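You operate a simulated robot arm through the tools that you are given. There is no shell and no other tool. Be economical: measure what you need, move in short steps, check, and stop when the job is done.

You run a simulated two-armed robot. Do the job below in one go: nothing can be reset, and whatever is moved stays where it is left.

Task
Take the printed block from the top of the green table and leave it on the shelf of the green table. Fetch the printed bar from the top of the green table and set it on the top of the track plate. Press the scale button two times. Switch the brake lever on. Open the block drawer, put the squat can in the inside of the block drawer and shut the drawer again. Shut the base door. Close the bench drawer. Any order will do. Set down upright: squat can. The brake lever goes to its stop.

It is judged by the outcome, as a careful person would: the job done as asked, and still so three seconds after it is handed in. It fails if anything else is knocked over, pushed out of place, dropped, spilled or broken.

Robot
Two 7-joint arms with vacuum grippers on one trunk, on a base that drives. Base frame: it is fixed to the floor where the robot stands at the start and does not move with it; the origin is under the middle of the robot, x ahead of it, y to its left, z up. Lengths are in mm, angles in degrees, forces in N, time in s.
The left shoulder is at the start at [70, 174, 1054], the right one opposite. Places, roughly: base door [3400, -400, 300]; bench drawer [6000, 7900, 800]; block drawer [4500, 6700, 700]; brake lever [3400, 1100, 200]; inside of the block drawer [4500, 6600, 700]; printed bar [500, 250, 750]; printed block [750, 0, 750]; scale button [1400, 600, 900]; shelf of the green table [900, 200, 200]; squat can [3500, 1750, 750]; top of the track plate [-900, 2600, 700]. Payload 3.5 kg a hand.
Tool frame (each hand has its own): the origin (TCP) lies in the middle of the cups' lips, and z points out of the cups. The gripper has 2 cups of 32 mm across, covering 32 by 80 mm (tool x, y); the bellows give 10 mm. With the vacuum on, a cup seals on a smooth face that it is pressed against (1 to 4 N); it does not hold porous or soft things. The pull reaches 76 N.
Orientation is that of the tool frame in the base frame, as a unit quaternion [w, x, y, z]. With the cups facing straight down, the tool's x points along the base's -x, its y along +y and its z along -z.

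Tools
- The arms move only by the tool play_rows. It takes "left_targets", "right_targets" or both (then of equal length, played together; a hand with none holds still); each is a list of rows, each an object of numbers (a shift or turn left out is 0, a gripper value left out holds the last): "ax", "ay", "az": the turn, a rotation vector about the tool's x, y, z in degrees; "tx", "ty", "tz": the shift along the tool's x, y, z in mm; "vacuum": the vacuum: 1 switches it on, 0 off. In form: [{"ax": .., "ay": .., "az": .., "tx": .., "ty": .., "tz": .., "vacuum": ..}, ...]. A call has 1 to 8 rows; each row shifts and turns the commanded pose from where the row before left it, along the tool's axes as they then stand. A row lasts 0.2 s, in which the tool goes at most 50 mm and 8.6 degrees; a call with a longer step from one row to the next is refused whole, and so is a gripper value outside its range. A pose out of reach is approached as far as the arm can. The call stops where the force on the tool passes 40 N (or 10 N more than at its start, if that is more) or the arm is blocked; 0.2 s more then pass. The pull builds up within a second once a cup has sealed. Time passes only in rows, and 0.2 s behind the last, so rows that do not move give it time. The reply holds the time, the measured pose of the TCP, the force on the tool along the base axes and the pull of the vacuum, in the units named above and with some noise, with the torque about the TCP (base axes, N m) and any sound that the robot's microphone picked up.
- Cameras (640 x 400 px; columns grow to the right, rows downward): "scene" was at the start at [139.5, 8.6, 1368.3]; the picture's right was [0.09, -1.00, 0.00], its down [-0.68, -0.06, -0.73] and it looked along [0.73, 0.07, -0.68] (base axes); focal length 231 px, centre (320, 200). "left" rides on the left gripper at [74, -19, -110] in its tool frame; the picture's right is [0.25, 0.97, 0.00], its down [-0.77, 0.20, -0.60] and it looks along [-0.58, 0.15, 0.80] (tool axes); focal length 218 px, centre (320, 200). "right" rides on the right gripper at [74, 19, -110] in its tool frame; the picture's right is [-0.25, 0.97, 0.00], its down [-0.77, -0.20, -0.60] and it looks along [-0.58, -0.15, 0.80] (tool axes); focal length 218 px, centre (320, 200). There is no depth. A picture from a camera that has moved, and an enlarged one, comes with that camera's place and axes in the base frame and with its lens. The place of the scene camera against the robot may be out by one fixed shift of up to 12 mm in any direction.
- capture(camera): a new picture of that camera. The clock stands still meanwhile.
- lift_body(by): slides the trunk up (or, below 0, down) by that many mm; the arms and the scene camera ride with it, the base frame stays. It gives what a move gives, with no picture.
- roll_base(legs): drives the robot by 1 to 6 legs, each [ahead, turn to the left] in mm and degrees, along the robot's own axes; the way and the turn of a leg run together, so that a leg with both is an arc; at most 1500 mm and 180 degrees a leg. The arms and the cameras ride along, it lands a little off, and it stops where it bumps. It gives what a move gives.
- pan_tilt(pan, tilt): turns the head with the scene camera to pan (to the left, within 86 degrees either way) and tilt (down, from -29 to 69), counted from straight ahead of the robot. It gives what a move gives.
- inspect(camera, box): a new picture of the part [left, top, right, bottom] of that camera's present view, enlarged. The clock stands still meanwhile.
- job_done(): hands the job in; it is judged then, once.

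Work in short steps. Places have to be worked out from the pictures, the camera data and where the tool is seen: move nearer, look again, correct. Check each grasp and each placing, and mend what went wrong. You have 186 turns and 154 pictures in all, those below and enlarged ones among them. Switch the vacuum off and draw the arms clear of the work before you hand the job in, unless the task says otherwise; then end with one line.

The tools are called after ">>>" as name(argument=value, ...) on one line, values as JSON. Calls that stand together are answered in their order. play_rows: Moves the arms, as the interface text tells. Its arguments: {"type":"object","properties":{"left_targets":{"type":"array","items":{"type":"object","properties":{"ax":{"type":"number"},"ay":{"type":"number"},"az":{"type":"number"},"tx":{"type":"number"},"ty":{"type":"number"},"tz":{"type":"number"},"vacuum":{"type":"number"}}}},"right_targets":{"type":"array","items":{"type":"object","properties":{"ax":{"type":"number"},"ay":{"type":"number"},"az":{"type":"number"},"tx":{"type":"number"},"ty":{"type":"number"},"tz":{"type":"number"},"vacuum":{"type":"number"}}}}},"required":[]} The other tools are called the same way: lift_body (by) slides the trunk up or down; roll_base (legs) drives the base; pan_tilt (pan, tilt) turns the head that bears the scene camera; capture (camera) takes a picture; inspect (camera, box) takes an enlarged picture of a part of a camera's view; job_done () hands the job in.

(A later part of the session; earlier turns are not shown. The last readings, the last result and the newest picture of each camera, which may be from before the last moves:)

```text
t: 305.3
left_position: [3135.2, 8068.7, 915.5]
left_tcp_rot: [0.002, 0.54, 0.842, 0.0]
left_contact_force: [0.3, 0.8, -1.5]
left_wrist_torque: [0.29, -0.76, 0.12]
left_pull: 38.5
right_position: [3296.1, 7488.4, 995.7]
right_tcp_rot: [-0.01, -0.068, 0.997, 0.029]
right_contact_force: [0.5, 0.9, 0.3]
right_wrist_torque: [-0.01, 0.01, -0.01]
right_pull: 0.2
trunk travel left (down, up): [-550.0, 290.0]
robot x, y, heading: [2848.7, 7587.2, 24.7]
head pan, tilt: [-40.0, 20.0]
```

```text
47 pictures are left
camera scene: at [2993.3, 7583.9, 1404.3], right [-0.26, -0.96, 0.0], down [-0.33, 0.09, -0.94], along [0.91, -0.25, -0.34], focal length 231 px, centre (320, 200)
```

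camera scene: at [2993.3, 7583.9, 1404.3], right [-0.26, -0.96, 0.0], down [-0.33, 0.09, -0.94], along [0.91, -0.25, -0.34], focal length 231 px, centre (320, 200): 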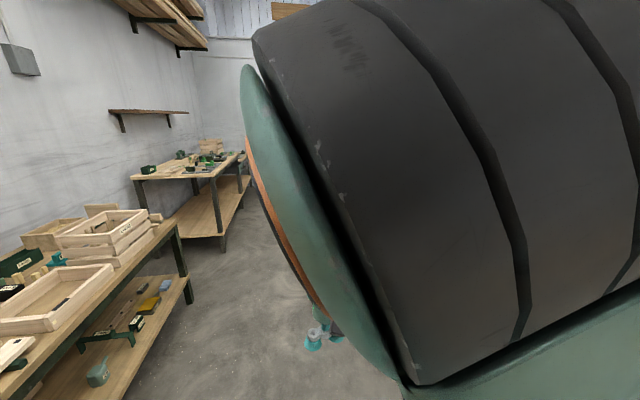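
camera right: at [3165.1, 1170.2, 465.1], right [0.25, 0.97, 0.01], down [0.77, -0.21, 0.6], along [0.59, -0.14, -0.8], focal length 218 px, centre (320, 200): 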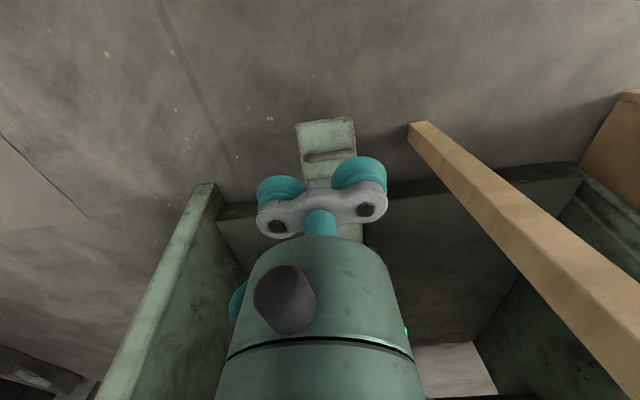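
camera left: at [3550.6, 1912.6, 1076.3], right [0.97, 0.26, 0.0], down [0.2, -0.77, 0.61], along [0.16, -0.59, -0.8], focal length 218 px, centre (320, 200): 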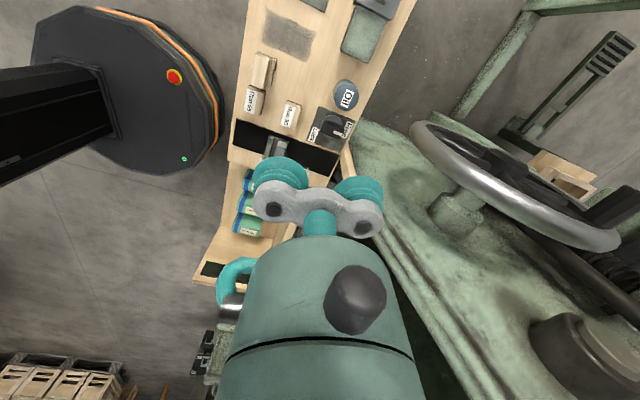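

The right elbow fills the view. I turn on to heading 0 and extend the right hand a bit forward to uncover it.

>>> roll_base(legs=[[0, -12], [0, -12], [600, 0]])

>>> play_rows(right_targets=[{"tx": -40}, {"tx": -40}, {"tx": -40}, {}])

>>> pan_tilt(pan=-25, tilt=25)

>>> capture(camera="scene")

```text
t: 310.2
left_position: [3909.7, 7913.2, 916.6]
left_tcp_rot: [0.001, 0.705, 0.709, 0.0]
left_contact_force: [0.3, -0.2, -1.1]
left_wrist_torque: [-0.04, -0.8, 0.08]
left_pull: 37.4
right_position: [3819.4, 7317.2, 996.0]
right_tcp_rot: [-0.004, 0.143, 0.989, 0.029]
right_contact_force: [0.5, -0.4, 0.2]
right_wrist_torque: [0.01, 0.01, 0.04]
right_pull: 0.1
trunk travel left (down, up): [-550.0, 290.0]
robot x, y, heading: [3451.6, 7590.7, 0.1]
head pan, tilt: [-40.0, 20.0]
```

```text
t: 311.2
left_position: [3908.7, 7913.0, 917.2]
left_tcp_rot: [0.001, 0.706, 0.708, 0.0]
left_contact_force: [-0.8, 0.6, -1.0]
left_wrist_torque: [-0.06, -0.87, 0.12]
left_pull: 38.3
right_position: [3933.3, 7283.6, 997.0]
right_tcp_rot: [-0.003, 0.143, 0.989, 0.029]
right_contact_force: [-0.2, 0.3, 0.3]
right_wrist_torque: [0.0, -0.03, 0.0]
right_pull: 0.0
trunk travel left (down, up): [-550.0, 290.0]
robot x, y, heading: [3450.0, 7590.0, 0.5]
head pan, tilt: [-40.0, 20.0]
```

```text
t: 312.0
left_position: [3909.7, 7912.3, 916.9]
left_tcp_rot: [0.001, 0.705, 0.709, 0.0]
left_contact_force: [0.1, 1.0, -2.1]
left_wrist_torque: [-0.07, -0.86, 0.16]
left_pull: 37.3
right_position: [3933.3, 7282.7, 995.1]
right_tcp_rot: [-0.003, 0.143, 0.989, 0.03]
right_contact_force: [0.2, -0.7, -0.4]
right_wrist_torque: [0.05, 0.02, 0.0]
right_pull: 0.1
trunk travel left (down, up): [-550.0, 290.0]
robot x, y, heading: [3450.1, 7591.4, 0.3]
head pan, tilt: [-25.0, 25.0]
```

```text
46 pictures are left
camera scene: at [3593.4, 7552.9, 1396.2], right [-0.42, -0.91, 0.0], down [-0.38, 0.18, -0.91], along [0.82, -0.38, -0.42], focal length 231 px, centre (320, 200)
```

scene: 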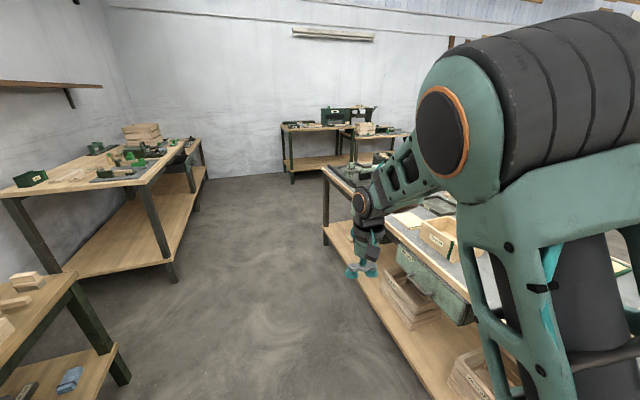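

The middle bench has a green drawer unit on this side, near (4100, 6800). I drive level with it and turn to face it.

>>> roll_base(legs=[[700, 0], [0, -14], [0, -14], [0, -14], [0, -14], [0, -14]])

>>> pan_tilt(pan=-20, tilt=35)

>>> capture(camera="scene")

```text
t: 320.0
left_position: [4594.6, 7267.2, 916.3]
left_tcp_rot: [0.002, 0.985, 0.172, -0.001]
left_contact_force: [0.5, 0.6, -0.9]
left_wrist_torque: [-0.79, -0.24, 0.1]
left_pull: 38.1
right_position: [4008.6, 7035.2, 996.6]
right_tcp_rot: [0.015, 0.689, 0.724, 0.024]
right_contact_force: [-0.6, 0.5, -0.1]
right_wrist_torque: [-0.02, 0.01, -0.04]
right_pull: 0.1
trunk travel left (down, up): [-550.0, 290.0]
robot x, y, heading: [4137.8, 7588.3, -70.4]
head pan, tilt: [-25.0, 25.0]
```

```text
t: 320.7
left_position: [4594.9, 7267.4, 915.2]
left_tcp_rot: [0.002, 0.985, 0.172, -0.001]
left_contact_force: [0.9, 0.2, -1.8]
left_wrist_torque: [-0.81, -0.25, 0.11]
left_pull: 37.4
right_position: [4008.6, 7036.2, 995.7]
right_tcp_rot: [0.015, 0.689, 0.724, 0.025]
right_contact_force: [0.0, -0.6, -0.3]
right_wrist_torque: [-0.03, -0.01, 0.0]
right_pull: 0.1
trunk travel left (down, up): [-550.0, 290.0]
robot x, y, heading: [4141.4, 7591.2, -70.4]
head pan, tilt: [-20.0, 35.0]
```

```text
45 pictures are left
camera scene: at [4162.0, 7456.8, 1380.5], right [-1.0, 0.01, 0.0], down [0.0, 0.57, -0.82], along [0.0, -0.82, -0.57], focal length 231 px, centre (320, 200)
```

scene: 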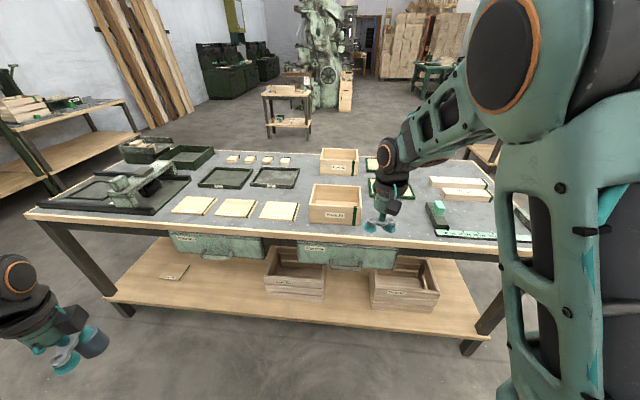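

Two drawers hang under the bench top; I enlarge them to read their labels.

>>> inspect(camera="scene", box=[150, 215, 390, 285])

```text
2.67 times, centred on (270, 250) of scene
camera zoom: at [4162.0, 7456.8, 1380.5], right [-1.0, 0.01, 0.0], down [0.0, 0.57, -0.82], along [0.0, -0.82, -0.57], focal length 617 px, centre (453, 67)
```

zoom: 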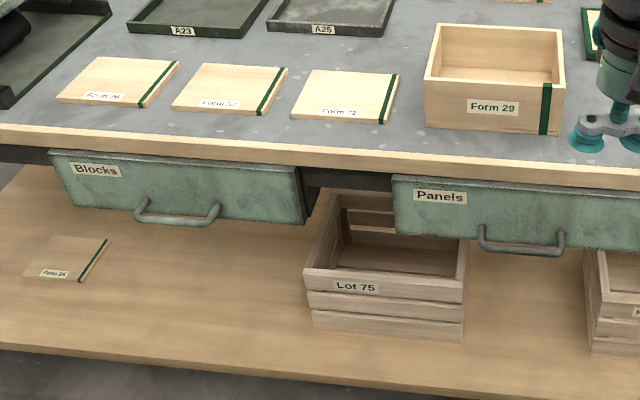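

The left one is labelled "Blocks": the block drawer, its front near (4561, 6817, 720). I shift the robot to about (4700, 7500) facing it, in small turns for the can's sake.

>>> roll_base(legs=[[0, 15], [0, 15], [0, 15], [0, 16], [565, 0]])

>>> roll_base(legs=[[0, -15], [0, -15], [0, -15], [0, -15], [0, -11]])

>>> pan_tilt(pan=-20, tilt=40)

>>> capture(camera="scene")

```text
t: 327.6
left_position: [5202.4, 7756.4, 916.3]
left_tcp_rot: [0.002, 0.754, 0.657, 0.0]
left_contact_force: [0.2, -0.2, -1.6]
left_wrist_torque: [-0.12, -0.84, 0.08]
left_pull: 37.9
right_position: [5133.5, 7128.5, 995.8]
right_tcp_rot: [-0.002, 0.215, 0.976, 0.03]
right_contact_force: [-0.7, 1.1, 0.2]
right_wrist_torque: [0.01, 0.01, -0.02]
right_pull: 0.0
trunk travel left (down, up): [-550.0, 290.0]
robot x, y, heading: [4702.6, 7506.3, -8.0]
head pan, tilt: [-20.0, 35.0]
```

```text
t: 332.3
left_position: [5097.1, 7107.7, 916.8]
left_tcp_rot: [0.0, 0.996, 0.088, -0.002]
left_contact_force: [-0.7, 0.1, -1.2]
left_wrist_torque: [-0.85, -0.16, 0.03]
left_pull: 38.0
right_position: [4481.6, 6976.0, 995.4]
right_tcp_rot: [0.017, 0.747, 0.664, 0.025]
right_contact_force: [-0.3, 0.0, 0.3]
right_wrist_torque: [0.01, 0.0, 0.01]
right_pull: 0.0
trunk travel left (down, up): [-550.0, 290.0]
robot x, y, heading: [4704.4, 7503.6, -80.1]
head pan, tilt: [-20.0, 35.0]
```

```text
t: 333.0
left_position: [5097.3, 7108.2, 917.1]
left_tcp_rot: [0.001, 0.996, 0.088, -0.001]
left_contact_force: [-0.7, 0.1, -0.9]
left_wrist_torque: [-0.81, -0.14, 0.06]
left_pull: 38.0
right_position: [4481.2, 6977.2, 997.5]
right_tcp_rot: [0.017, 0.747, 0.664, 0.025]
right_contact_force: [0.2, 0.8, -0.1]
right_wrist_torque: [0.01, -0.01, -0.02]
right_pull: 0.1
trunk travel left (down, up): [-550.0, 290.0]
robot x, y, heading: [4704.4, 7503.6, -79.7]
head pan, tilt: [-20.0, 40.0]
```

```text
43 pictures are left
camera scene: at [4703.7, 7371.3, 1373.0], right [-0.99, 0.17, 0.0], down [0.11, 0.63, -0.77], along [-0.13, -0.75, -0.64], focal length 231 px, centre (320, 200)
```

scene: 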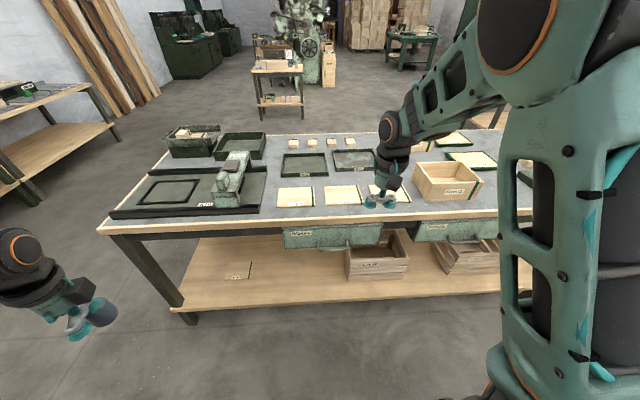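

I enlarge the drawer front for a precise triangulation.

>>> inspect(camera="scene", box=[265, 195, 425, 265])

```text
4.00 times, centred on (345, 230) of scene
camera zoom: at [4703.7, 7371.3, 1373.0], right [-0.99, 0.17, 0.0], down [0.11, 0.63, -0.77], along [-0.13, -0.75, -0.64], focal length 925 px, centre (220, 80)
```

zoom: 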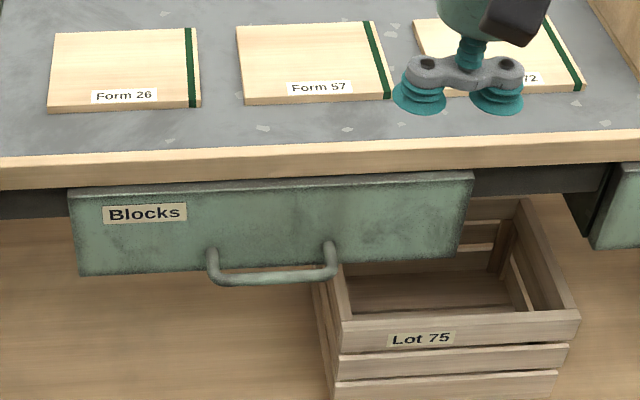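

The drawer front runs from (4741,6803) to (4382,6845), z ≈ 670–782, with the handle in the middle. I turn the right tool horizontal to face it, aiming for the flat part right of the handle.

>>> play_rows(right_targets=[{"ax": 3.4}, {"ay": -8.2}, {"ay": -8.2}, {"ay": -8.2}, {"ay": -8.2}, {"ay": -8.2}, {"ay": -8.2}, {"ay": -8.2}])

>>> play_rows(right_targets=[{"ay": -8.2}, {"ay": -8.2}, {"ay": -8.2}, {"ay": -8.2}, {}])

```text
t: 334.8
left_position: [5096.9, 7107.1, 915.8]
left_tcp_rot: [0.0, 0.996, 0.088, -0.001]
left_contact_force: [0.3, -0.8, -1.2]
left_wrist_torque: [-0.82, -0.15, 0.07]
left_pull: 38.3
right_position: [4483.6, 6965.5, 998.8]
right_tcp_rot: [0.315, 0.658, 0.585, -0.354]
right_contact_force: [-0.4, 0.2, 0.3]
right_wrist_torque: [-0.02, -0.02, 0.01]
right_pull: 0.1
right hand out of reach, approached as far as the arm can: row 8
trunk travel left (down, up): [-550.0, 290.0]
robot x, y, heading: [4706.0, 7506.0, -80.0]
head pan, tilt: [-20.0, 40.0]
```

```text
t: 336.0
left_position: [5096.7, 7108.5, 917.4]
left_tcp_rot: [0.001, 0.996, 0.088, 0.0]
left_contact_force: [0.5, 0.3, -0.7]
left_wrist_torque: [-0.83, -0.15, 0.08]
left_pull: 37.6
right_position: [4465.1, 6928.4, 1028.6]
right_tcp_rot: [0.455, 0.56, 0.461, -0.516]
right_contact_force: [-0.8, 0.3, 0.2]
right_wrist_torque: [-0.02, 0.0, -0.01]
right_pull: 0.2
right hand out of reach, approached as far as the arm can: row 1, 2, 3, 4
trunk travel left (down, up): [-550.0, 290.0]
robot x, y, heading: [4701.0, 7505.4, -80.2]
head pan, tilt: [-20.0, 40.0]
```

Nearly horizontal; the arm was cramped at this height. I lower the hand (tool x now points down) towards the drawer's height.

>>> play_rows(right_targets=[{"tx": 40}, {"tx": 45}, {"tx": 45}, {"tx": 45}, {"tx": 45}, {"tx": 35}, {}])

>>> capture(camera="right")

>>> capture(camera="scene")

```text
t: 337.6
left_position: [5099.2, 7107.3, 916.6]
left_tcp_rot: [0.0, 0.996, 0.088, 0.0]
left_contact_force: [0.2, 0.1, -1.7]
left_wrist_torque: [-0.82, -0.16, 0.08]
left_pull: 38.1
right_position: [4490.4, 6832.8, 833.5]
right_tcp_rot: [0.465, 0.533, 0.473, -0.526]
right_contact_force: [0.5, -0.1, 0.0]
right_wrist_torque: [0.03, 0.0, 0.02]
right_pull: 0.1
right hand out of reach, approached as far as the arm can: row 1, 2, 3, 4, 5, 6
trunk travel left (down, up): [-550.0, 290.0]
robot x, y, heading: [4702.1, 7507.3, -80.1]
head pan, tilt: [-20.0, 40.0]
```

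```text
41 pictures are left
camera right: at [4521.1, 6939.8, 761.0], right [0.96, -0.12, 0.25], down [-0.13, 0.61, 0.78], along [-0.25, -0.78, 0.57], focal length 218 px, centre (320, 200)
```

right: 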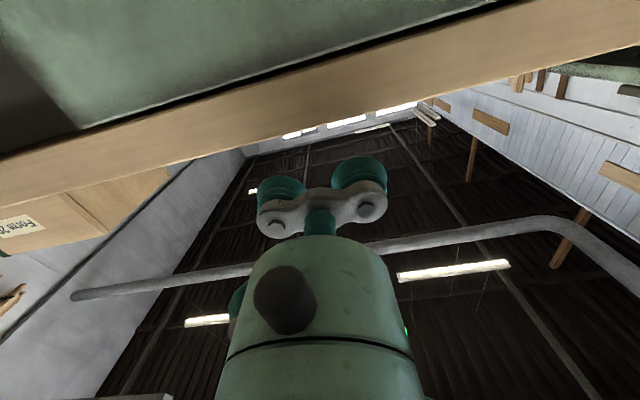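

```text
40 pictures are left
camera scene: at [4704.1, 7371.7, 1373.0], right [-0.99, 0.17, 0.0], down [0.11, 0.63, -0.77], along [-0.13, -0.75, -0.64], focal length 231 px, centre (320, 200)
```

scene: 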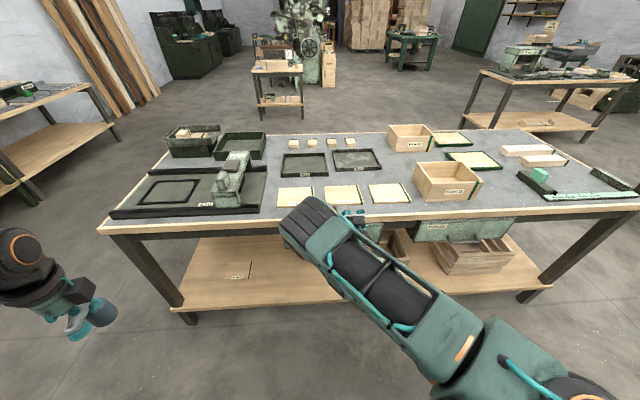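

The wrist is too close to the body for this pose. I back the base 200 mm and extend the arm by the same amount.

>>> roll_base(legs=[[-200, 0]])

>>> play_rows(right_targets=[{"tz": 40}, {"tz": 45}, {"tz": 45}, {"tz": 30}, {}])

>>> capture(camera="scene")

```text
t: 339.1
left_position: [5060.7, 7301.8, 918.3]
left_tcp_rot: [0.001, 0.996, 0.084, -0.001]
left_contact_force: [-0.4, 0.0, -0.8]
left_wrist_torque: [-0.88, -0.09, 0.08]
left_pull: 38.1
right_position: [4450.4, 7031.2, 833.1]
right_tcp_rot: [0.464, 0.534, 0.471, -0.527]
right_contact_force: [0.5, -0.6, -0.5]
right_wrist_torque: [0.02, -0.01, 0.01]
right_pull: 0.0
trunk travel left (down, up): [-550.0, 290.0]
robot x, y, heading: [4668.0, 7701.0, -80.3]
head pan, tilt: [-20.0, 40.0]
```

```text
t: 340.4
left_position: [5061.1, 7300.5, 915.8]
left_tcp_rot: [0.002, 0.996, 0.085, -0.002]
left_contact_force: [0.9, -0.1, -0.6]
left_wrist_torque: [-0.85, -0.11, 0.05]
left_pull: 37.9
right_position: [4430.1, 6872.9, 831.2]
right_tcp_rot: [0.464, 0.534, 0.471, -0.527]
right_contact_force: [-1.0, -0.1, 0.2]
right_wrist_torque: [0.0, 0.0, 0.0]
right_pull: 0.1
trunk travel left (down, up): [-550.0, 290.0]
robot x, y, heading: [4668.3, 7696.2, -80.3]
head pan, tilt: [-20.0, 40.0]
```

```text
39 pictures are left
camera scene: at [4669.1, 7568.2, 1373.0], right [-0.98, 0.18, 0.0], down [0.12, 0.63, -0.77], along [-0.14, -0.75, -0.64], focal length 231 px, centre (320, 200)
```

scene: 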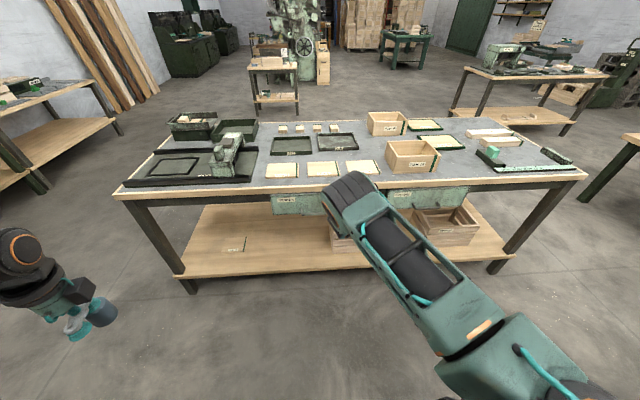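

Now the pose is proper: horizontal, in front of the bench edge. I lower to the drawer's height and shift right of the handle.

>>> play_rows(right_targets=[{"tz": -20}, {"tx": 40}, {"tx": 40, "ty": 12}, {"tx": 21, "ty": 13}, {}])

>>> capture(camera="right")

>>> inspect(camera="scene", box=[255, 160, 495, 260])

```text
t: 341.6
left_position: [5060.6, 7301.1, 916.5]
left_tcp_rot: [0.001, 0.996, 0.085, 0.0]
left_contact_force: [0.0, 0.4, -0.5]
left_wrist_torque: [-0.82, -0.1, 0.11]
left_pull: 37.5
right_position: [4457.4, 6890.3, 730.8]
right_tcp_rot: [0.463, 0.534, 0.471, -0.527]
right_contact_force: [0.3, -0.3, -0.4]
right_wrist_torque: [0.02, -0.03, 0.01]
right_pull: 0.1
trunk travel left (down, up): [-550.0, 290.0]
robot x, y, heading: [4668.6, 7702.6, -80.5]
head pan, tilt: [-20.0, 40.0]
```

```text
38 pictures are left
camera right: at [4489.2, 6997.2, 658.8], right [0.96, -0.13, 0.25], down [-0.12, 0.61, 0.78], along [-0.25, -0.78, 0.57], focal length 218 px, centre (320, 200)
```

right: 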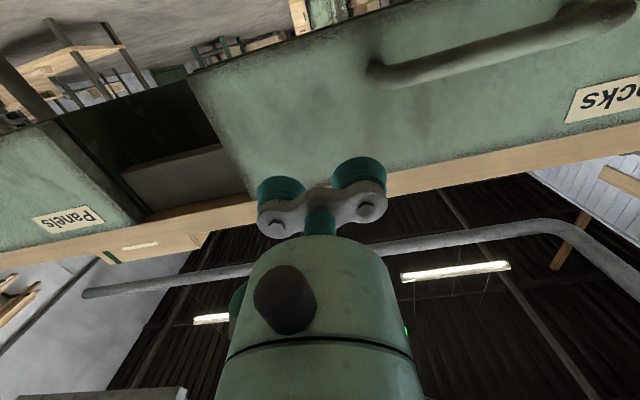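

```text
2.67 times, centred on (375, 210) of scene
camera zoom: at [4668.6, 7568.0, 1372.9], right [-0.98, 0.18, 0.0], down [0.12, 0.63, -0.77], along [-0.14, -0.75, -0.64], focal length 617 px, centre (173, 173)
```

zoom: 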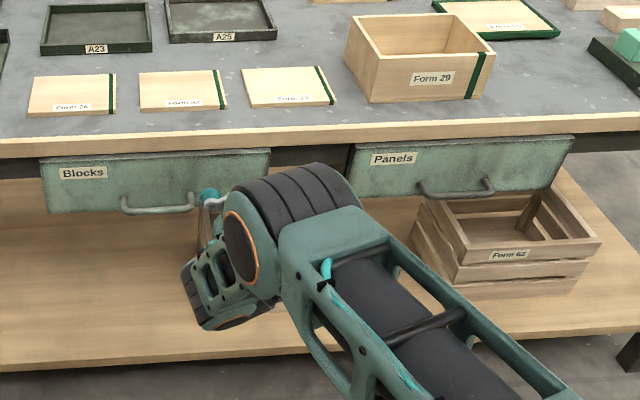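

The landing point is on the flat front with a small margin to its top; I lower 8 mm and advance with the vacuum on.

>>> play_rows(right_targets=[{"tx": 8, "tz": 20}, {"tz": 15, "vacuum": 1}, {"tz": 5}, {"tz": 4}, {"tz": 3}, {}])

```text
t: 342.9
left_position: [5060.7, 7301.3, 917.1]
left_tcp_rot: [0.001, 0.996, 0.085, 0.0]
left_contact_force: [0.0, 0.0, -2.1]
left_wrist_torque: [-0.87, -0.15, 0.08]
left_pull: 37.7
right_position: [4448.9, 6842.8, 720.9]
right_tcp_rot: [0.463, 0.535, 0.471, -0.527]
right_contact_force: [0.4, 0.3, -0.5]
right_wrist_torque: [0.01, -0.01, 0.01]
right_pull: 0.0
trunk travel left (down, up): [-550.0, 290.0]
robot x, y, heading: [4667.7, 7699.3, -80.7]
head pan, tilt: [-20.0, 40.0]
```

>>> play_rows(right_targets=[{"tz": 4}, {"tz": 4}, {"tz": 3}, {}, {}])

```text
t: 344.1
left_position: [5059.8, 7300.8, 916.2]
left_tcp_rot: [0.001, 0.996, 0.085, 0.0]
left_contact_force: [-0.5, 0.4, -1.8]
left_wrist_torque: [-0.83, -0.16, 0.1]
left_pull: 37.6
right_position: [4448.3, 6832.4, 722.7]
right_tcp_rot: [0.464, 0.533, 0.47, -0.528]
right_contact_force: [-4.2, 4.4, 0.4]
right_wrist_torque: [-0.02, 0.44, 0.06]
right_pull: 75.6
trunk travel left (down, up): [-550.0, 290.0]
robot x, y, heading: [4669.8, 7699.3, -80.5]
head pan, tilt: [-20.0, 40.0]
```

Both cups hold the drawer (75.6 N). I pull it open along its axis.

>>> play_rows(right_targets=[{"tz": -10}, {"tz": -20}, {"tz": -25}, {"tz": -25}, {"tz": -25}, {"tz": -25}, {"tz": -25}, {"tz": -25}])

>>> capture(camera="scene")

```text
t: 345.9
left_position: [5057.1, 7300.6, 917.9]
left_tcp_rot: [0.002, 0.996, 0.084, 0.001]
left_contact_force: [-0.3, -0.4, -1.7]
left_wrist_torque: [-0.85, -0.14, 0.03]
left_pull: 37.6
right_position: [4468.5, 7011.9, 722.0]
right_tcp_rot: [0.463, 0.536, 0.471, -0.526]
right_contact_force: [-31.7, 6.0, -7.5]
right_wrist_torque: [-0.17, 0.6, 0.34]
right_pull: 76.1
trunk travel left (down, up): [-550.0, 290.0]
robot x, y, heading: [4669.9, 7700.3, -80.7]
head pan, tilt: [-20.0, 40.0]
```

```text
36 pictures are left
camera scene: at [4663.6, 7568.4, 1372.7], right [-0.98, 0.18, 0.0], down [0.12, 0.63, -0.77], along [-0.14, -0.75, -0.64], focal length 231 px, centre (320, 200)
```

scene: 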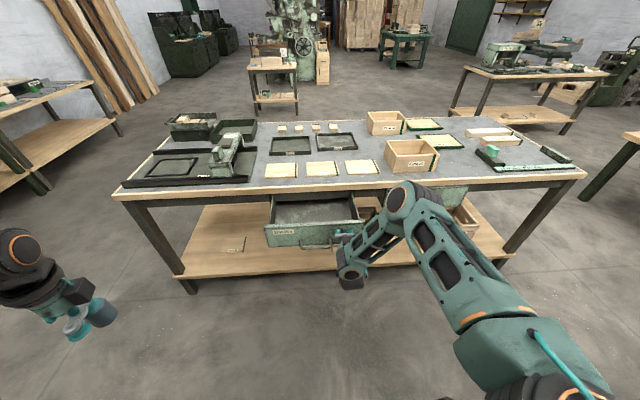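

The drawer is open about 180 mm. I release it, move the right hand back and to the right, keeping it horizontal for closing later.

>>> play_rows(right_targets=[{"vacuum": 0}, {}, {}, {"tz": -15}, {"tz": -30}, {"tz": -25, "ty": -20}, {"ty": -40}, {"ty": -40}])

>>> capture(camera="scene")

```text
t: 347.8
left_position: [5059.4, 7301.2, 916.4]
left_tcp_rot: [0.0, 0.996, 0.084, 0.0]
left_contact_force: [-0.3, 0.4, -1.5]
left_wrist_torque: [-0.88, -0.13, 0.1]
left_pull: 37.6
right_position: [4381.8, 7092.9, 725.1]
right_tcp_rot: [0.464, 0.534, 0.471, -0.527]
right_contact_force: [-0.5, 0.2, -0.1]
right_wrist_torque: [0.01, 0.01, -0.04]
right_pull: 0.0
trunk travel left (down, up): [-550.0, 290.0]
robot x, y, heading: [4666.7, 7702.2, -80.6]
head pan, tilt: [-20.0, 40.0]
```

```text
35 pictures are left
camera scene: at [4668.2, 7568.0, 1372.9], right [-0.98, 0.18, 0.0], down [0.12, 0.63, -0.77], along [-0.14, -0.75, -0.64], focal length 231 px, centre (320, 200)
```

scene: 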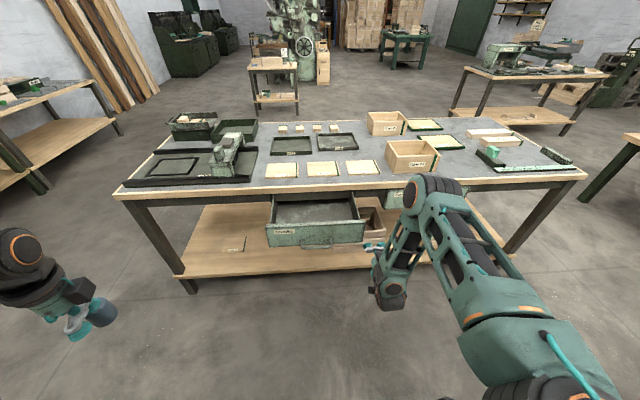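

The drawer is empty and open. I turn right in small steps and drive nearer, bringing the can over the drawer.

>>> roll_base(legs=[[0, -10], [0, -10], [0, -10], [0, -10], [150, 0]])

>>> pan_tilt(pan=25, tilt=48)

>>> capture(camera="scene")

>>> capture(camera="left")

```text
t: 351.9
left_position: [4631.9, 7009.4, 916.4]
left_tcp_rot: [0.001, 0.964, -0.264, -0.003]
left_contact_force: [-0.3, -0.6, -0.4]
left_wrist_torque: [-0.74, 0.43, 0.04]
left_pull: 37.8
right_position: [3979.0, 7289.0, 725.1]
right_tcp_rot: [0.253, 0.664, 0.258, -0.655]
right_contact_force: [0.0, -0.7, -0.3]
right_wrist_torque: [0.01, -0.04, -0.01]
right_pull: 0.0
trunk travel left (down, up): [-550.0, 290.0]
robot x, y, heading: [4590.3, 7563.5, -120.8]
head pan, tilt: [-20.0, 40.0]
```

```text
t: 353.0
left_position: [4631.6, 7009.7, 916.6]
left_tcp_rot: [0.001, 0.965, -0.263, -0.002]
left_contact_force: [0.2, 0.7, -1.7]
left_wrist_torque: [-0.73, 0.48, 0.01]
left_pull: 38.5
right_position: [3979.4, 7288.2, 724.8]
right_tcp_rot: [0.253, 0.664, 0.258, -0.654]
right_contact_force: [0.2, 0.3, 0.0]
right_wrist_torque: [-0.04, -0.02, 0.0]
right_pull: 0.1
trunk travel left (down, up): [-550.0, 290.0]
robot x, y, heading: [4588.2, 7567.4, -120.8]
head pan, tilt: [25.0, 48.0]
```

```text
34 pictures are left
camera scene: at [4563.4, 7447.4, 1361.5], right [-0.99, 0.1, 0.0], down [0.08, 0.74, -0.67], along [-0.07, -0.67, -0.74], focal length 231 px, centre (320, 200)
```

scene: 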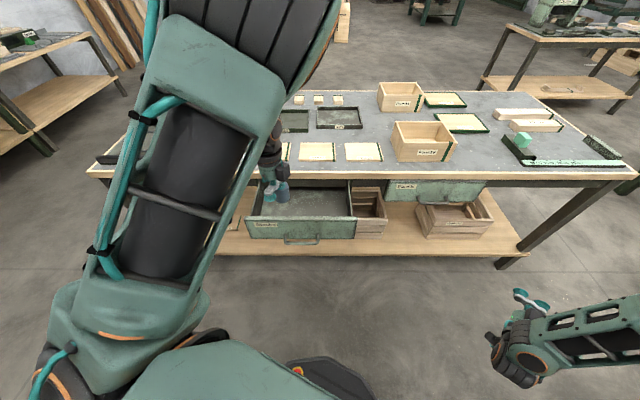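

```text
33 pictures are left
camera left: at [4705.2, 6988.5, 1026.5], right [-0.27, -0.96, 0.0], down [-0.76, 0.22, 0.61], along [-0.58, 0.17, -0.8], focal length 218 px, centre (320, 200)
```

left: 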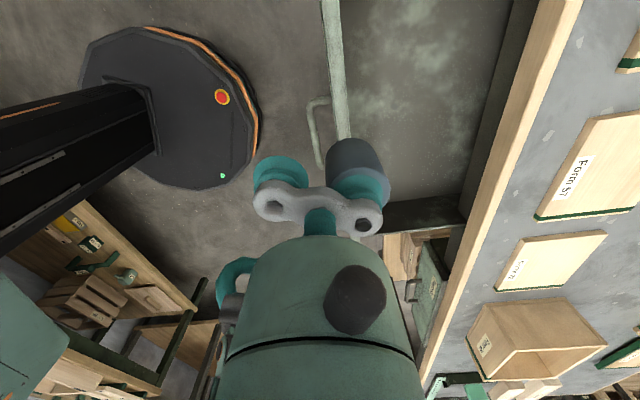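

The can must go about 80 mm further in. I move it over the drawer's middle and lower it to just above the rim, then check.

>>> play_rows(left_targets=[{"ty": 20, "tx": -1}, {"ty": 30, "tx": -1}, {"ty": 30, "tx": -1}, {"tz": 20}, {"tz": 25}, {"tz": 15}, {}])

>>> capture(camera="left")

>>> inspect(camera="scene", box=[230, 140, 390, 250])

```text
t: 354.6
left_position: [4587.2, 6944.4, 857.8]
left_tcp_rot: [0.001, 0.965, -0.264, -0.001]
left_contact_force: [-1.2, -0.7, -1.0]
left_wrist_torque: [-0.75, 0.44, 0.07]
left_pull: 37.7
right_position: [3979.1, 7289.4, 724.7]
right_tcp_rot: [0.254, 0.664, 0.258, -0.655]
right_contact_force: [0.1, 0.2, 0.6]
right_wrist_torque: [0.02, -0.03, 0.0]
right_pull: 0.1
trunk travel left (down, up): [-550.0, 290.0]
robot x, y, heading: [4592.1, 7565.2, -120.6]
head pan, tilt: [25.0, 48.0]
```

```text
32 pictures are left
camera left: at [4661.6, 6923.5, 967.5], right [-0.27, -0.96, 0.0], down [-0.76, 0.22, 0.61], along [-0.58, 0.17, -0.8], focal length 218 px, centre (320, 200)
```

left: 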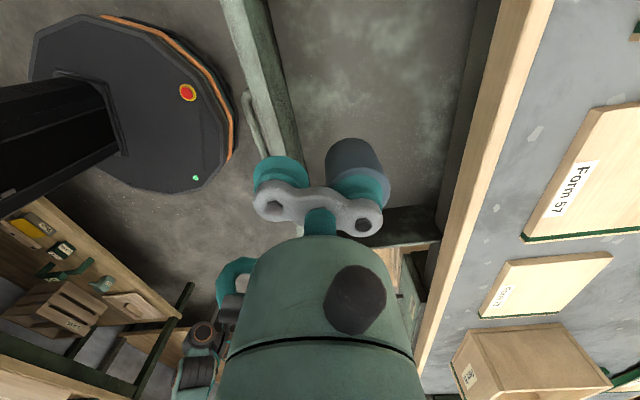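

```text
3.64 times, centred on (310, 195) of scene
camera zoom: at [4563.6, 7447.5, 1361.5], right [-0.99, 0.1, 0.0], down [0.08, 0.74, -0.67], along [-0.07, -0.67, -0.74], focal length 841 px, centre (356, 218)
```

zoom: 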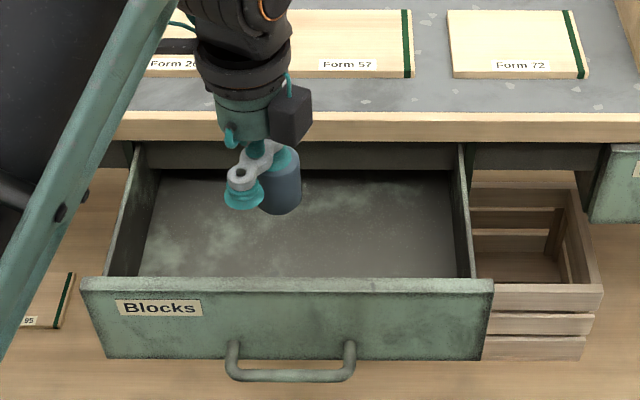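

It is over the interior. I shift another 25 mm inwards so that the spare cup clears the front panel, then lower.

>>> play_rows(left_targets=[{"ty": 25}, {"tz": 25}, {"tz": 25}, {"tz": 25}, {"tz": 15}, {"tz": 8}, {}])

>>> inspect(camera="scene", box=[230, 140, 390, 250])

```text
t: 356.2
left_position: [4573.2, 6921.5, 758.7]
left_tcp_rot: [0.0, 0.964, -0.264, -0.002]
left_contact_force: [-0.1, 0.8, -1.7]
left_wrist_torque: [-0.75, 0.48, 0.09]
left_pull: 37.5
right_position: [3979.0, 7288.0, 726.0]
right_tcp_rot: [0.255, 0.663, 0.259, -0.654]
right_contact_force: [0.2, -1.4, -0.2]
right_wrist_torque: [-0.03, 0.0, 0.04]
right_pull: 0.1
trunk travel left (down, up): [-550.0, 290.0]
robot x, y, heading: [4590.0, 7565.5, -120.9]
head pan, tilt: [25.0, 48.0]
```

```text
3.64 times, centred on (310, 195) of scene
camera zoom: at [4563.6, 7447.6, 1361.5], right [-0.99, 0.1, 0.0], down [0.08, 0.74, -0.67], along [-0.07, -0.67, -0.74], focal length 841 px, centre (356, 218)
```

zoom: 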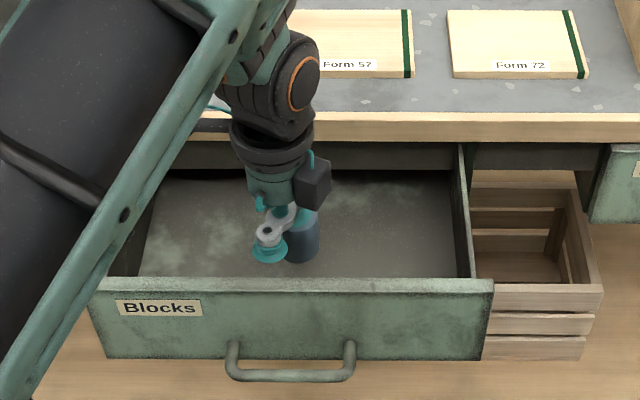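

Clear of the walls. I lower in small steps until contact.

>>> play_rows(left_targets=[{"tz": 4}, {"tz": 4}, {"tz": 3}, {}])

```text
t: 357.2
left_position: [4575.7, 6921.0, 749.3]
left_tcp_rot: [0.001, 0.964, -0.264, -0.001]
left_contact_force: [-0.7, 0.1, -1.4]
left_wrist_torque: [-0.73, 0.5, 0.08]
left_pull: 37.6
right_position: [3978.8, 7290.2, 725.5]
right_tcp_rot: [0.255, 0.663, 0.259, -0.654]
right_contact_force: [0.3, 0.2, -0.2]
right_wrist_torque: [0.01, 0.01, 0.03]
right_pull: 0.1
trunk travel left (down, up): [-550.0, 290.0]
robot x, y, heading: [4590.6, 7568.4, -120.6]
head pan, tilt: [25.0, 48.0]
```

>>> play_rows(left_targets=[{"tz": 3}, {"tz": 3}, {"tz": 2}, {}])

```text
t: 358.2
left_position: [4575.7, 6921.5, 740.4]
left_tcp_rot: [0.001, 0.964, -0.264, 0.0]
left_contact_force: [0.2, 0.1, -1.5]
left_wrist_torque: [-0.73, 0.46, 0.07]
left_pull: 38.1
right_position: [3978.9, 7288.8, 725.0]
right_tcp_rot: [0.254, 0.664, 0.259, -0.654]
right_contact_force: [-1.1, 0.2, -0.1]
right_wrist_torque: [-0.02, 0.01, -0.01]
right_pull: 0.0
trunk travel left (down, up): [-550.0, 290.0]
robot x, y, heading: [4591.7, 7569.6, -120.7]
head pan, tilt: [25.0, 48.0]
```

>>> play_rows(left_targets=[{"tz": 3}, {"tz": 2}, {"tz": 2}, {}])

```text
t: 359.2
left_position: [4575.2, 6922.6, 732.3]
left_tcp_rot: [0.001, 0.965, -0.264, -0.001]
left_contact_force: [-0.1, 0.0, -1.4]
left_wrist_torque: [-0.75, 0.45, 0.08]
left_pull: 37.9
right_position: [3979.7, 7289.0, 724.9]
right_tcp_rot: [0.255, 0.663, 0.259, -0.655]
right_contact_force: [-0.5, 0.6, 0.0]
right_wrist_torque: [-0.03, 0.01, 0.0]
right_pull: 0.1
trunk travel left (down, up): [-550.0, 290.0]
robot x, y, heading: [4592.9, 7568.1, -120.7]
head pan, tilt: [25.0, 48.0]
```

>>> play_rows(left_targets=[{"tz": 2}, {"tz": 2}, {"tz": 2}, {}])

>>> inspect(camera="scene", box=[270, 175, 350, 230])

```text
t: 360.2
left_position: [4574.2, 6921.5, 726.9]
left_tcp_rot: [0.001, 0.965, -0.264, -0.002]
left_contact_force: [2.5, 0.8, 6.1]
left_wrist_torque: [-0.98, 0.55, 0.07]
left_pull: 37.8
right_position: [3979.0, 7288.4, 724.3]
right_tcp_rot: [0.253, 0.664, 0.258, -0.654]
right_contact_force: [-1.2, 0.6, -0.7]
right_wrist_torque: [-0.03, 0.01, -0.03]
right_pull: 0.2
trunk travel left (down, up): [-550.0, 290.0]
robot x, y, heading: [4589.3, 7567.7, -120.8]
head pan, tilt: [25.0, 48.0]
```

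```text
7.27 times, centred on (310, 202) of scene
camera zoom: at [4563.8, 7448.5, 1361.7], right [-0.99, 0.1, 0.0], down [0.08, 0.74, -0.67], along [-0.07, -0.67, -0.74], focal length 1683 px, centre (393, 182)
```

zoom: 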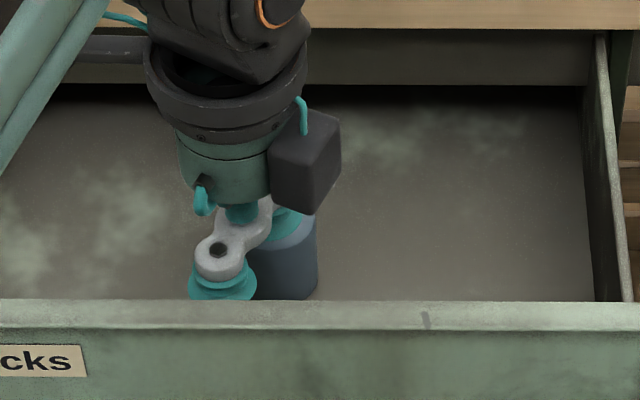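

Contact at 6 N. I ease off slightly, release, and rise slowly.

>>> play_rows(left_targets=[{"tz": -1.5}, {"vacuum": 0}, {}, {}, {"tz": -4}, {"tz": -10}, {"tz": -30}, {"tz": -40}])

>>> play_rows(left_targets=[{"tz": -40}, {"tz": -40}, {"tz": -40}, {"ty": -40}, {"ty": -40}, {"ty": -40}])

>>> inspect(camera="scene", box=[230, 140, 390, 250])

```text
t: 362.0
left_position: [4574.3, 6921.9, 813.0]
left_tcp_rot: [0.001, 0.965, -0.264, -0.001]
left_contact_force: [1.1, 0.5, -0.2]
left_wrist_torque: [-0.01, 0.04, 0.0]
left_pull: 0.0
right_position: [3979.4, 7289.2, 725.1]
right_tcp_rot: [0.254, 0.664, 0.258, -0.654]
right_contact_force: [0.8, -0.2, -0.4]
right_wrist_torque: [-0.02, 0.01, -0.03]
right_pull: 0.0
trunk travel left (down, up): [-550.0, 290.0]
robot x, y, heading: [4589.5, 7568.8, -120.8]
head pan, tilt: [25.0, 48.0]
```

```text
t: 363.4
left_position: [4635.0, 7023.5, 934.2]
left_tcp_rot: [0.001, 0.964, -0.264, -0.002]
left_contact_force: [-0.7, -0.3, -0.3]
left_wrist_torque: [-0.01, -0.01, -0.05]
left_pull: 0.1
right_position: [3979.6, 7288.6, 725.2]
right_tcp_rot: [0.254, 0.664, 0.259, -0.654]
right_contact_force: [-0.1, -0.6, 0.3]
right_wrist_torque: [-0.03, 0.0, 0.0]
right_pull: 0.1
trunk travel left (down, up): [-550.0, 290.0]
robot x, y, heading: [4589.4, 7568.9, -121.0]
head pan, tilt: [25.0, 48.0]
```

```text
3.64 times, centred on (310, 195) of scene
camera zoom: at [4564.0, 7448.9, 1361.6], right [-0.99, 0.1, 0.0], down [0.08, 0.74, -0.67], along [-0.07, -0.67, -0.74], focal length 841 px, centre (356, 218)
```

zoom: 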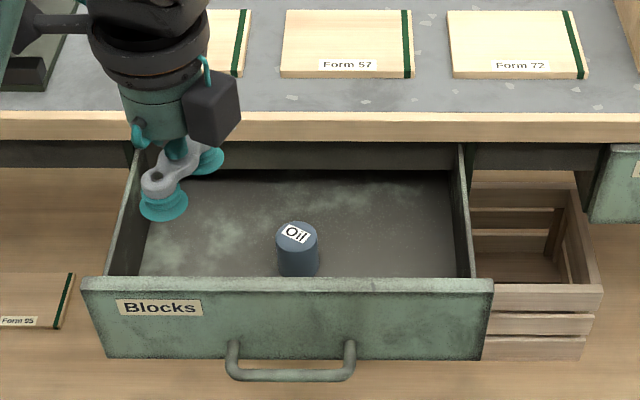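

The can stands upright. I back off and turn back to the earlier pose to close the drawer with the right hand.

>>> roll_base(legs=[[-150, 0], [0, 20], [0, 20]])

>>> play_rows(right_targets=[{"ty": 35}, {"ty": 35}, {"ty": 25}, {}])

>>> pan_tilt(pan=-20, tilt=45)

>>> capture(camera="scene")

```text
t: 367.0
left_position: [5055.7, 7310.1, 933.6]
left_tcp_rot: [0.0, 0.996, 0.086, -0.002]
left_contact_force: [0.1, 0.1, -0.2]
left_wrist_torque: [0.0, 0.01, 0.02]
left_pull: 0.0
right_position: [4383.2, 7088.1, 725.7]
right_tcp_rot: [0.464, 0.533, 0.472, -0.526]
right_contact_force: [0.8, -0.8, -0.3]
right_wrist_torque: [-0.02, -0.01, -0.02]
right_pull: 0.1
trunk travel left (down, up): [-550.0, 290.0]
robot x, y, heading: [4668.5, 7699.4, -80.5]
head pan, tilt: [25.0, 48.0]
```

```text
t: 368.0
left_position: [5055.0, 7309.7, 933.8]
left_tcp_rot: [0.001, 0.996, 0.086, 0.0]
left_contact_force: [0.2, -0.4, 0.1]
left_wrist_torque: [-0.02, -0.01, 0.0]
left_pull: 0.1
right_position: [4476.8, 7075.7, 728.2]
right_tcp_rot: [0.465, 0.533, 0.472, -0.526]
right_contact_force: [-0.6, -0.6, 0.0]
right_wrist_torque: [-0.02, 0.02, -0.02]
right_pull: 0.0
trunk travel left (down, up): [-550.0, 290.0]
robot x, y, heading: [4668.5, 7696.5, -80.4]
head pan, tilt: [25.0, 48.0]
```

```text
t: 369.1
left_position: [5054.0, 7310.3, 934.8]
left_tcp_rot: [0.001, 0.996, 0.085, 0.0]
left_contact_force: [1.2, -0.4, -0.2]
left_wrist_torque: [-0.01, -0.03, 0.01]
left_pull: 0.1
right_position: [4476.8, 7076.0, 728.9]
right_tcp_rot: [0.464, 0.534, 0.471, -0.527]
right_contact_force: [0.2, 0.1, -0.6]
right_wrist_torque: [0.02, 0.0, 0.0]
right_pull: 0.0
trunk travel left (down, up): [-550.0, 290.0]
robot x, y, heading: [4666.7, 7698.9, -80.6]
head pan, tilt: [-20.0, 45.0]
```

```text
27 pictures are left
camera scene: at [4667.8, 7568.1, 1365.6], right [-0.98, 0.18, 0.0], down [0.13, 0.7, -0.71], along [-0.13, -0.7, -0.71], focal length 231 px, centre (320, 200)
```

scene: 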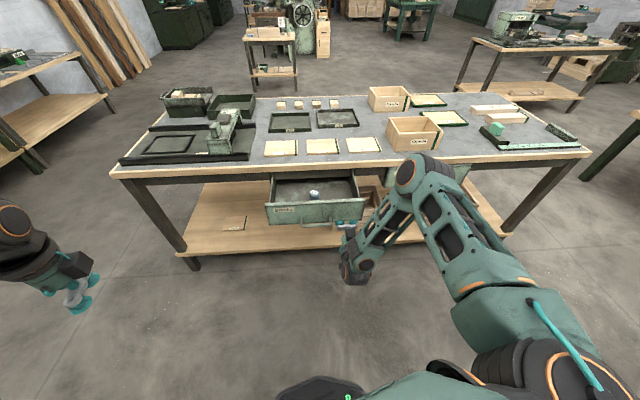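

The cups face the drawer front. I push it in slowly.

>>> play_rows(right_targets=[{"tz": 15}, {"tz": 15}, {"tz": 12}, {"tz": 10}, {"tz": 10}, {"tz": 12}, {"tz": 12}, {"tz": 12}])

>>> play_rows(right_targets=[{"tz": 12}, {"tz": 12}, {"tz": 12}, {"tz": 12}, {"tz": 12}, {"tz": 12}, {"tz": 12}, {"tz": 12}])

>>> capture(camera="scene")

```text
t: 370.9
left_position: [5055.8, 7310.7, 933.8]
left_tcp_rot: [0.001, 0.996, 0.085, 0.0]
left_contact_force: [0.2, -0.4, 0.2]
left_wrist_torque: [0.0, -0.02, 0.0]
left_pull: 0.1
right_position: [4464.4, 6978.0, 720.1]
right_tcp_rot: [0.465, 0.533, 0.472, -0.526]
right_contact_force: [0.7, 0.1, -0.3]
right_wrist_torque: [-0.01, -0.01, -0.02]
right_pull: 0.1
trunk travel left (down, up): [-550.0, 290.0]
robot x, y, heading: [4666.7, 7695.4, -80.6]
head pan, tilt: [-20.0, 45.0]
```

```text
t: 372.7
left_position: [5055.6, 7308.8, 933.5]
left_tcp_rot: [0.001, 0.996, 0.085, 0.0]
left_contact_force: [-0.2, -1.0, -0.4]
left_wrist_torque: [-0.01, -0.03, 0.0]
left_pull: 0.0
right_position: [4451.9, 6884.1, 722.4]
right_tcp_rot: [0.465, 0.533, 0.472, -0.526]
right_contact_force: [0.8, 0.3, -0.3]
right_wrist_torque: [0.0, 0.01, 0.02]
right_pull: 0.2
trunk travel left (down, up): [-550.0, 290.0]
robot x, y, heading: [4664.7, 7698.2, -80.5]
head pan, tilt: [-20.0, 45.0]
```

```text
26 pictures are left
camera scene: at [4667.8, 7567.8, 1365.6], right [-0.98, 0.18, 0.0], down [0.13, 0.7, -0.71], along [-0.13, -0.7, -0.71], focal length 231 px, centre (320, 200)
```

scene: 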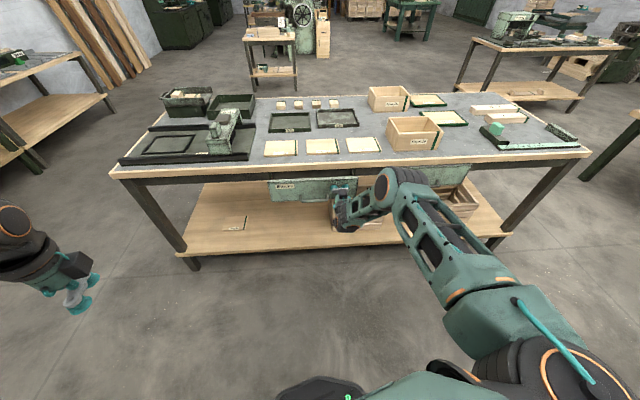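

Nearly shut. I continue slowly until it meets its stop.

>>> play_rows(right_targets=[{"tz": 10}, {"tz": 10}, {"tz": 10}, {"tz": 8}, {"tz": 6}, {"tz": 5}, {"tz": 5}, {}])

>>> inspect(camera="scene", box=[240, 150, 480, 240])

```text
t: 374.5
left_position: [5054.8, 7310.6, 933.9]
left_tcp_rot: [0.001, 0.996, 0.085, -0.001]
left_contact_force: [-0.7, -0.2, -0.1]
left_wrist_torque: [0.02, -0.02, 0.01]
left_pull: 0.1
right_position: [4444.6, 6830.0, 720.5]
right_tcp_rot: [0.464, 0.534, 0.471, -0.527]
right_contact_force: [0.7, 1.9, 1.2]
right_wrist_torque: [0.01, 0.0, -0.01]
right_pull: 0.1
trunk travel left (down, up): [-550.0, 290.0]
robot x, y, heading: [4667.0, 7694.1, -80.7]
head pan, tilt: [-20.0, 45.0]
```

```text
2.67 times, centred on (360, 195) of scene
camera zoom: at [4667.7, 7568.4, 1365.7], right [-0.98, 0.18, 0.0], down [0.13, 0.7, -0.71], along [-0.13, -0.7, -0.71], focal length 617 px, centre (213, 213)
```

zoom: 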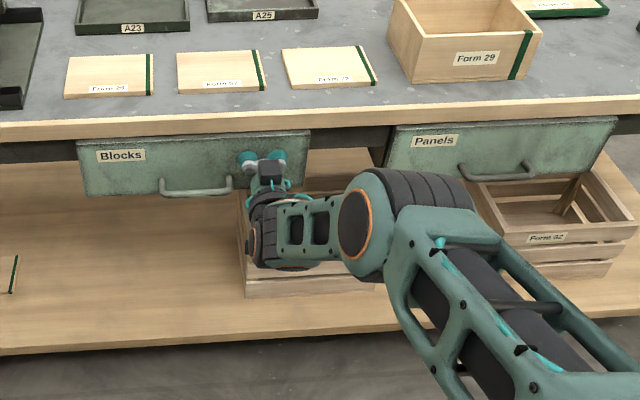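

It is almost at the original position; I press until the force rises.

>>> play_rows(right_targets=[{"tz": 3}, {"tz": 3}, {"tz": 3}, {}])

```text
t: 375.5
left_position: [5054.7, 7311.0, 934.2]
left_tcp_rot: [0.003, 0.996, 0.086, -0.002]
left_contact_force: [0.1, 1.1, -0.2]
left_wrist_torque: [0.0, 0.01, 0.0]
left_pull: 0.0
right_position: [4444.3, 6822.7, 721.6]
right_tcp_rot: [0.463, 0.534, 0.471, -0.527]
right_contact_force: [-0.8, 16.0, -0.8]
right_wrist_torque: [-0.06, -0.03, 0.08]
right_pull: 0.1
trunk travel left (down, up): [-550.0, 290.0]
robot x, y, heading: [4666.7, 7697.8, -80.4]
head pan, tilt: [-20.0, 45.0]
```

Closed firmly (16 N). I withdraw the hand and turn towards the bench drawer by the wall.

>>> play_rows(right_targets=[{"tz": -15}, {"tz": -40}, {"tz": -40}, {"tz": -40}, {"tz": -40}])

>>> roll_base(legs=[[0, 42], [0, 43]])

>>> pan_tilt(pan=10, tilt=25)

>>> capture(camera="scene")

```text
t: 376.7
left_position: [5054.3, 7310.5, 933.8]
left_tcp_rot: [0.0, 0.996, 0.086, 0.0]
left_contact_force: [0.6, 0.6, 0.2]
left_wrist_torque: [0.01, -0.03, -0.01]
left_pull: 0.0
right_position: [4467.7, 6992.9, 723.0]
right_tcp_rot: [0.464, 0.534, 0.471, -0.527]
right_contact_force: [0.4, -0.1, -0.2]
right_wrist_torque: [0.02, -0.01, 0.04]
right_pull: 0.1
trunk travel left (down, up): [-550.0, 290.0]
robot x, y, heading: [4668.3, 7697.2, -80.2]
head pan, tilt: [-20.0, 45.0]
```

```text
t: 381.0
left_position: [5095.7, 8038.7, 932.9]
left_tcp_rot: [0.002, 0.687, 0.727, 0.0]
left_contact_force: [0.4, 0.1, 0.3]
left_wrist_torque: [0.02, -0.02, -0.02]
left_pull: 0.1
right_position: [5345.0, 7419.3, 722.5]
right_tcp_rot: [0.697, 0.085, 0.707, -0.084]
right_contact_force: [0.1, -0.1, -0.2]
right_wrist_torque: [0.02, 0.01, 0.01]
right_pull: 0.1
trunk travel left (down, up): [-550.0, 290.0]
robot x, y, heading: [4667.5, 7692.7, 2.9]
head pan, tilt: [-20.0, 45.0]
```

```text
t: 381.9
left_position: [5094.7, 8037.9, 933.3]
left_tcp_rot: [0.001, 0.686, 0.727, 0.0]
left_contact_force: [0.4, -0.5, 0.3]
left_wrist_torque: [0.01, -0.01, 0.01]
left_pull: 0.0
right_position: [5343.1, 7417.3, 723.1]
right_tcp_rot: [0.696, 0.085, 0.708, -0.084]
right_contact_force: [-0.5, -0.4, -0.2]
right_wrist_torque: [-0.01, -0.02, 0.05]
right_pull: 0.1
trunk travel left (down, up): [-550.0, 290.0]
robot x, y, heading: [4670.1, 7697.5, 3.1]
head pan, tilt: [10.0, 25.0]
```

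```text
24 pictures are left
camera scene: at [4814.2, 7720.9, 1396.2], right [0.22, -0.97, 0.0], down [-0.41, -0.09, -0.91], along [0.88, 0.2, -0.42], focal length 231 px, centre (320, 200)
```

scene: 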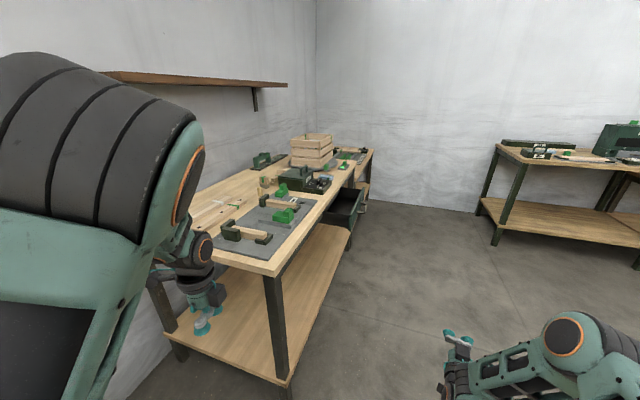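

The open drawer sticks out on the near side of the wall bench. I enlarge it.

>>> inspect(camera="scene", box=[250, 140, 410, 300])

```text
2.50 times, centred on (330, 220) of scene
camera zoom: at [4814.2, 7720.9, 1396.2], right [0.22, -0.97, 0.0], down [-0.41, -0.09, -0.91], along [0.88, 0.2, -0.42], focal length 578 px, centre (295, 150)
```

zoom: 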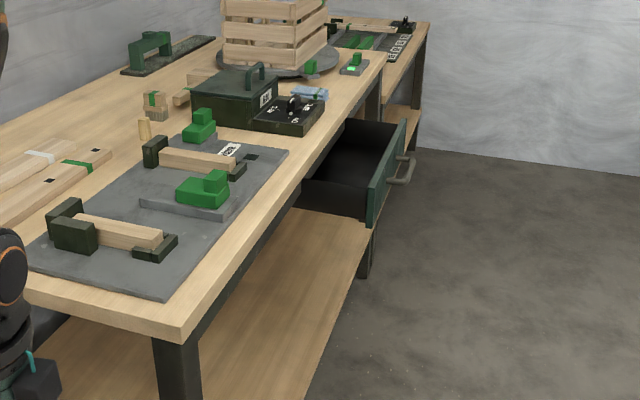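

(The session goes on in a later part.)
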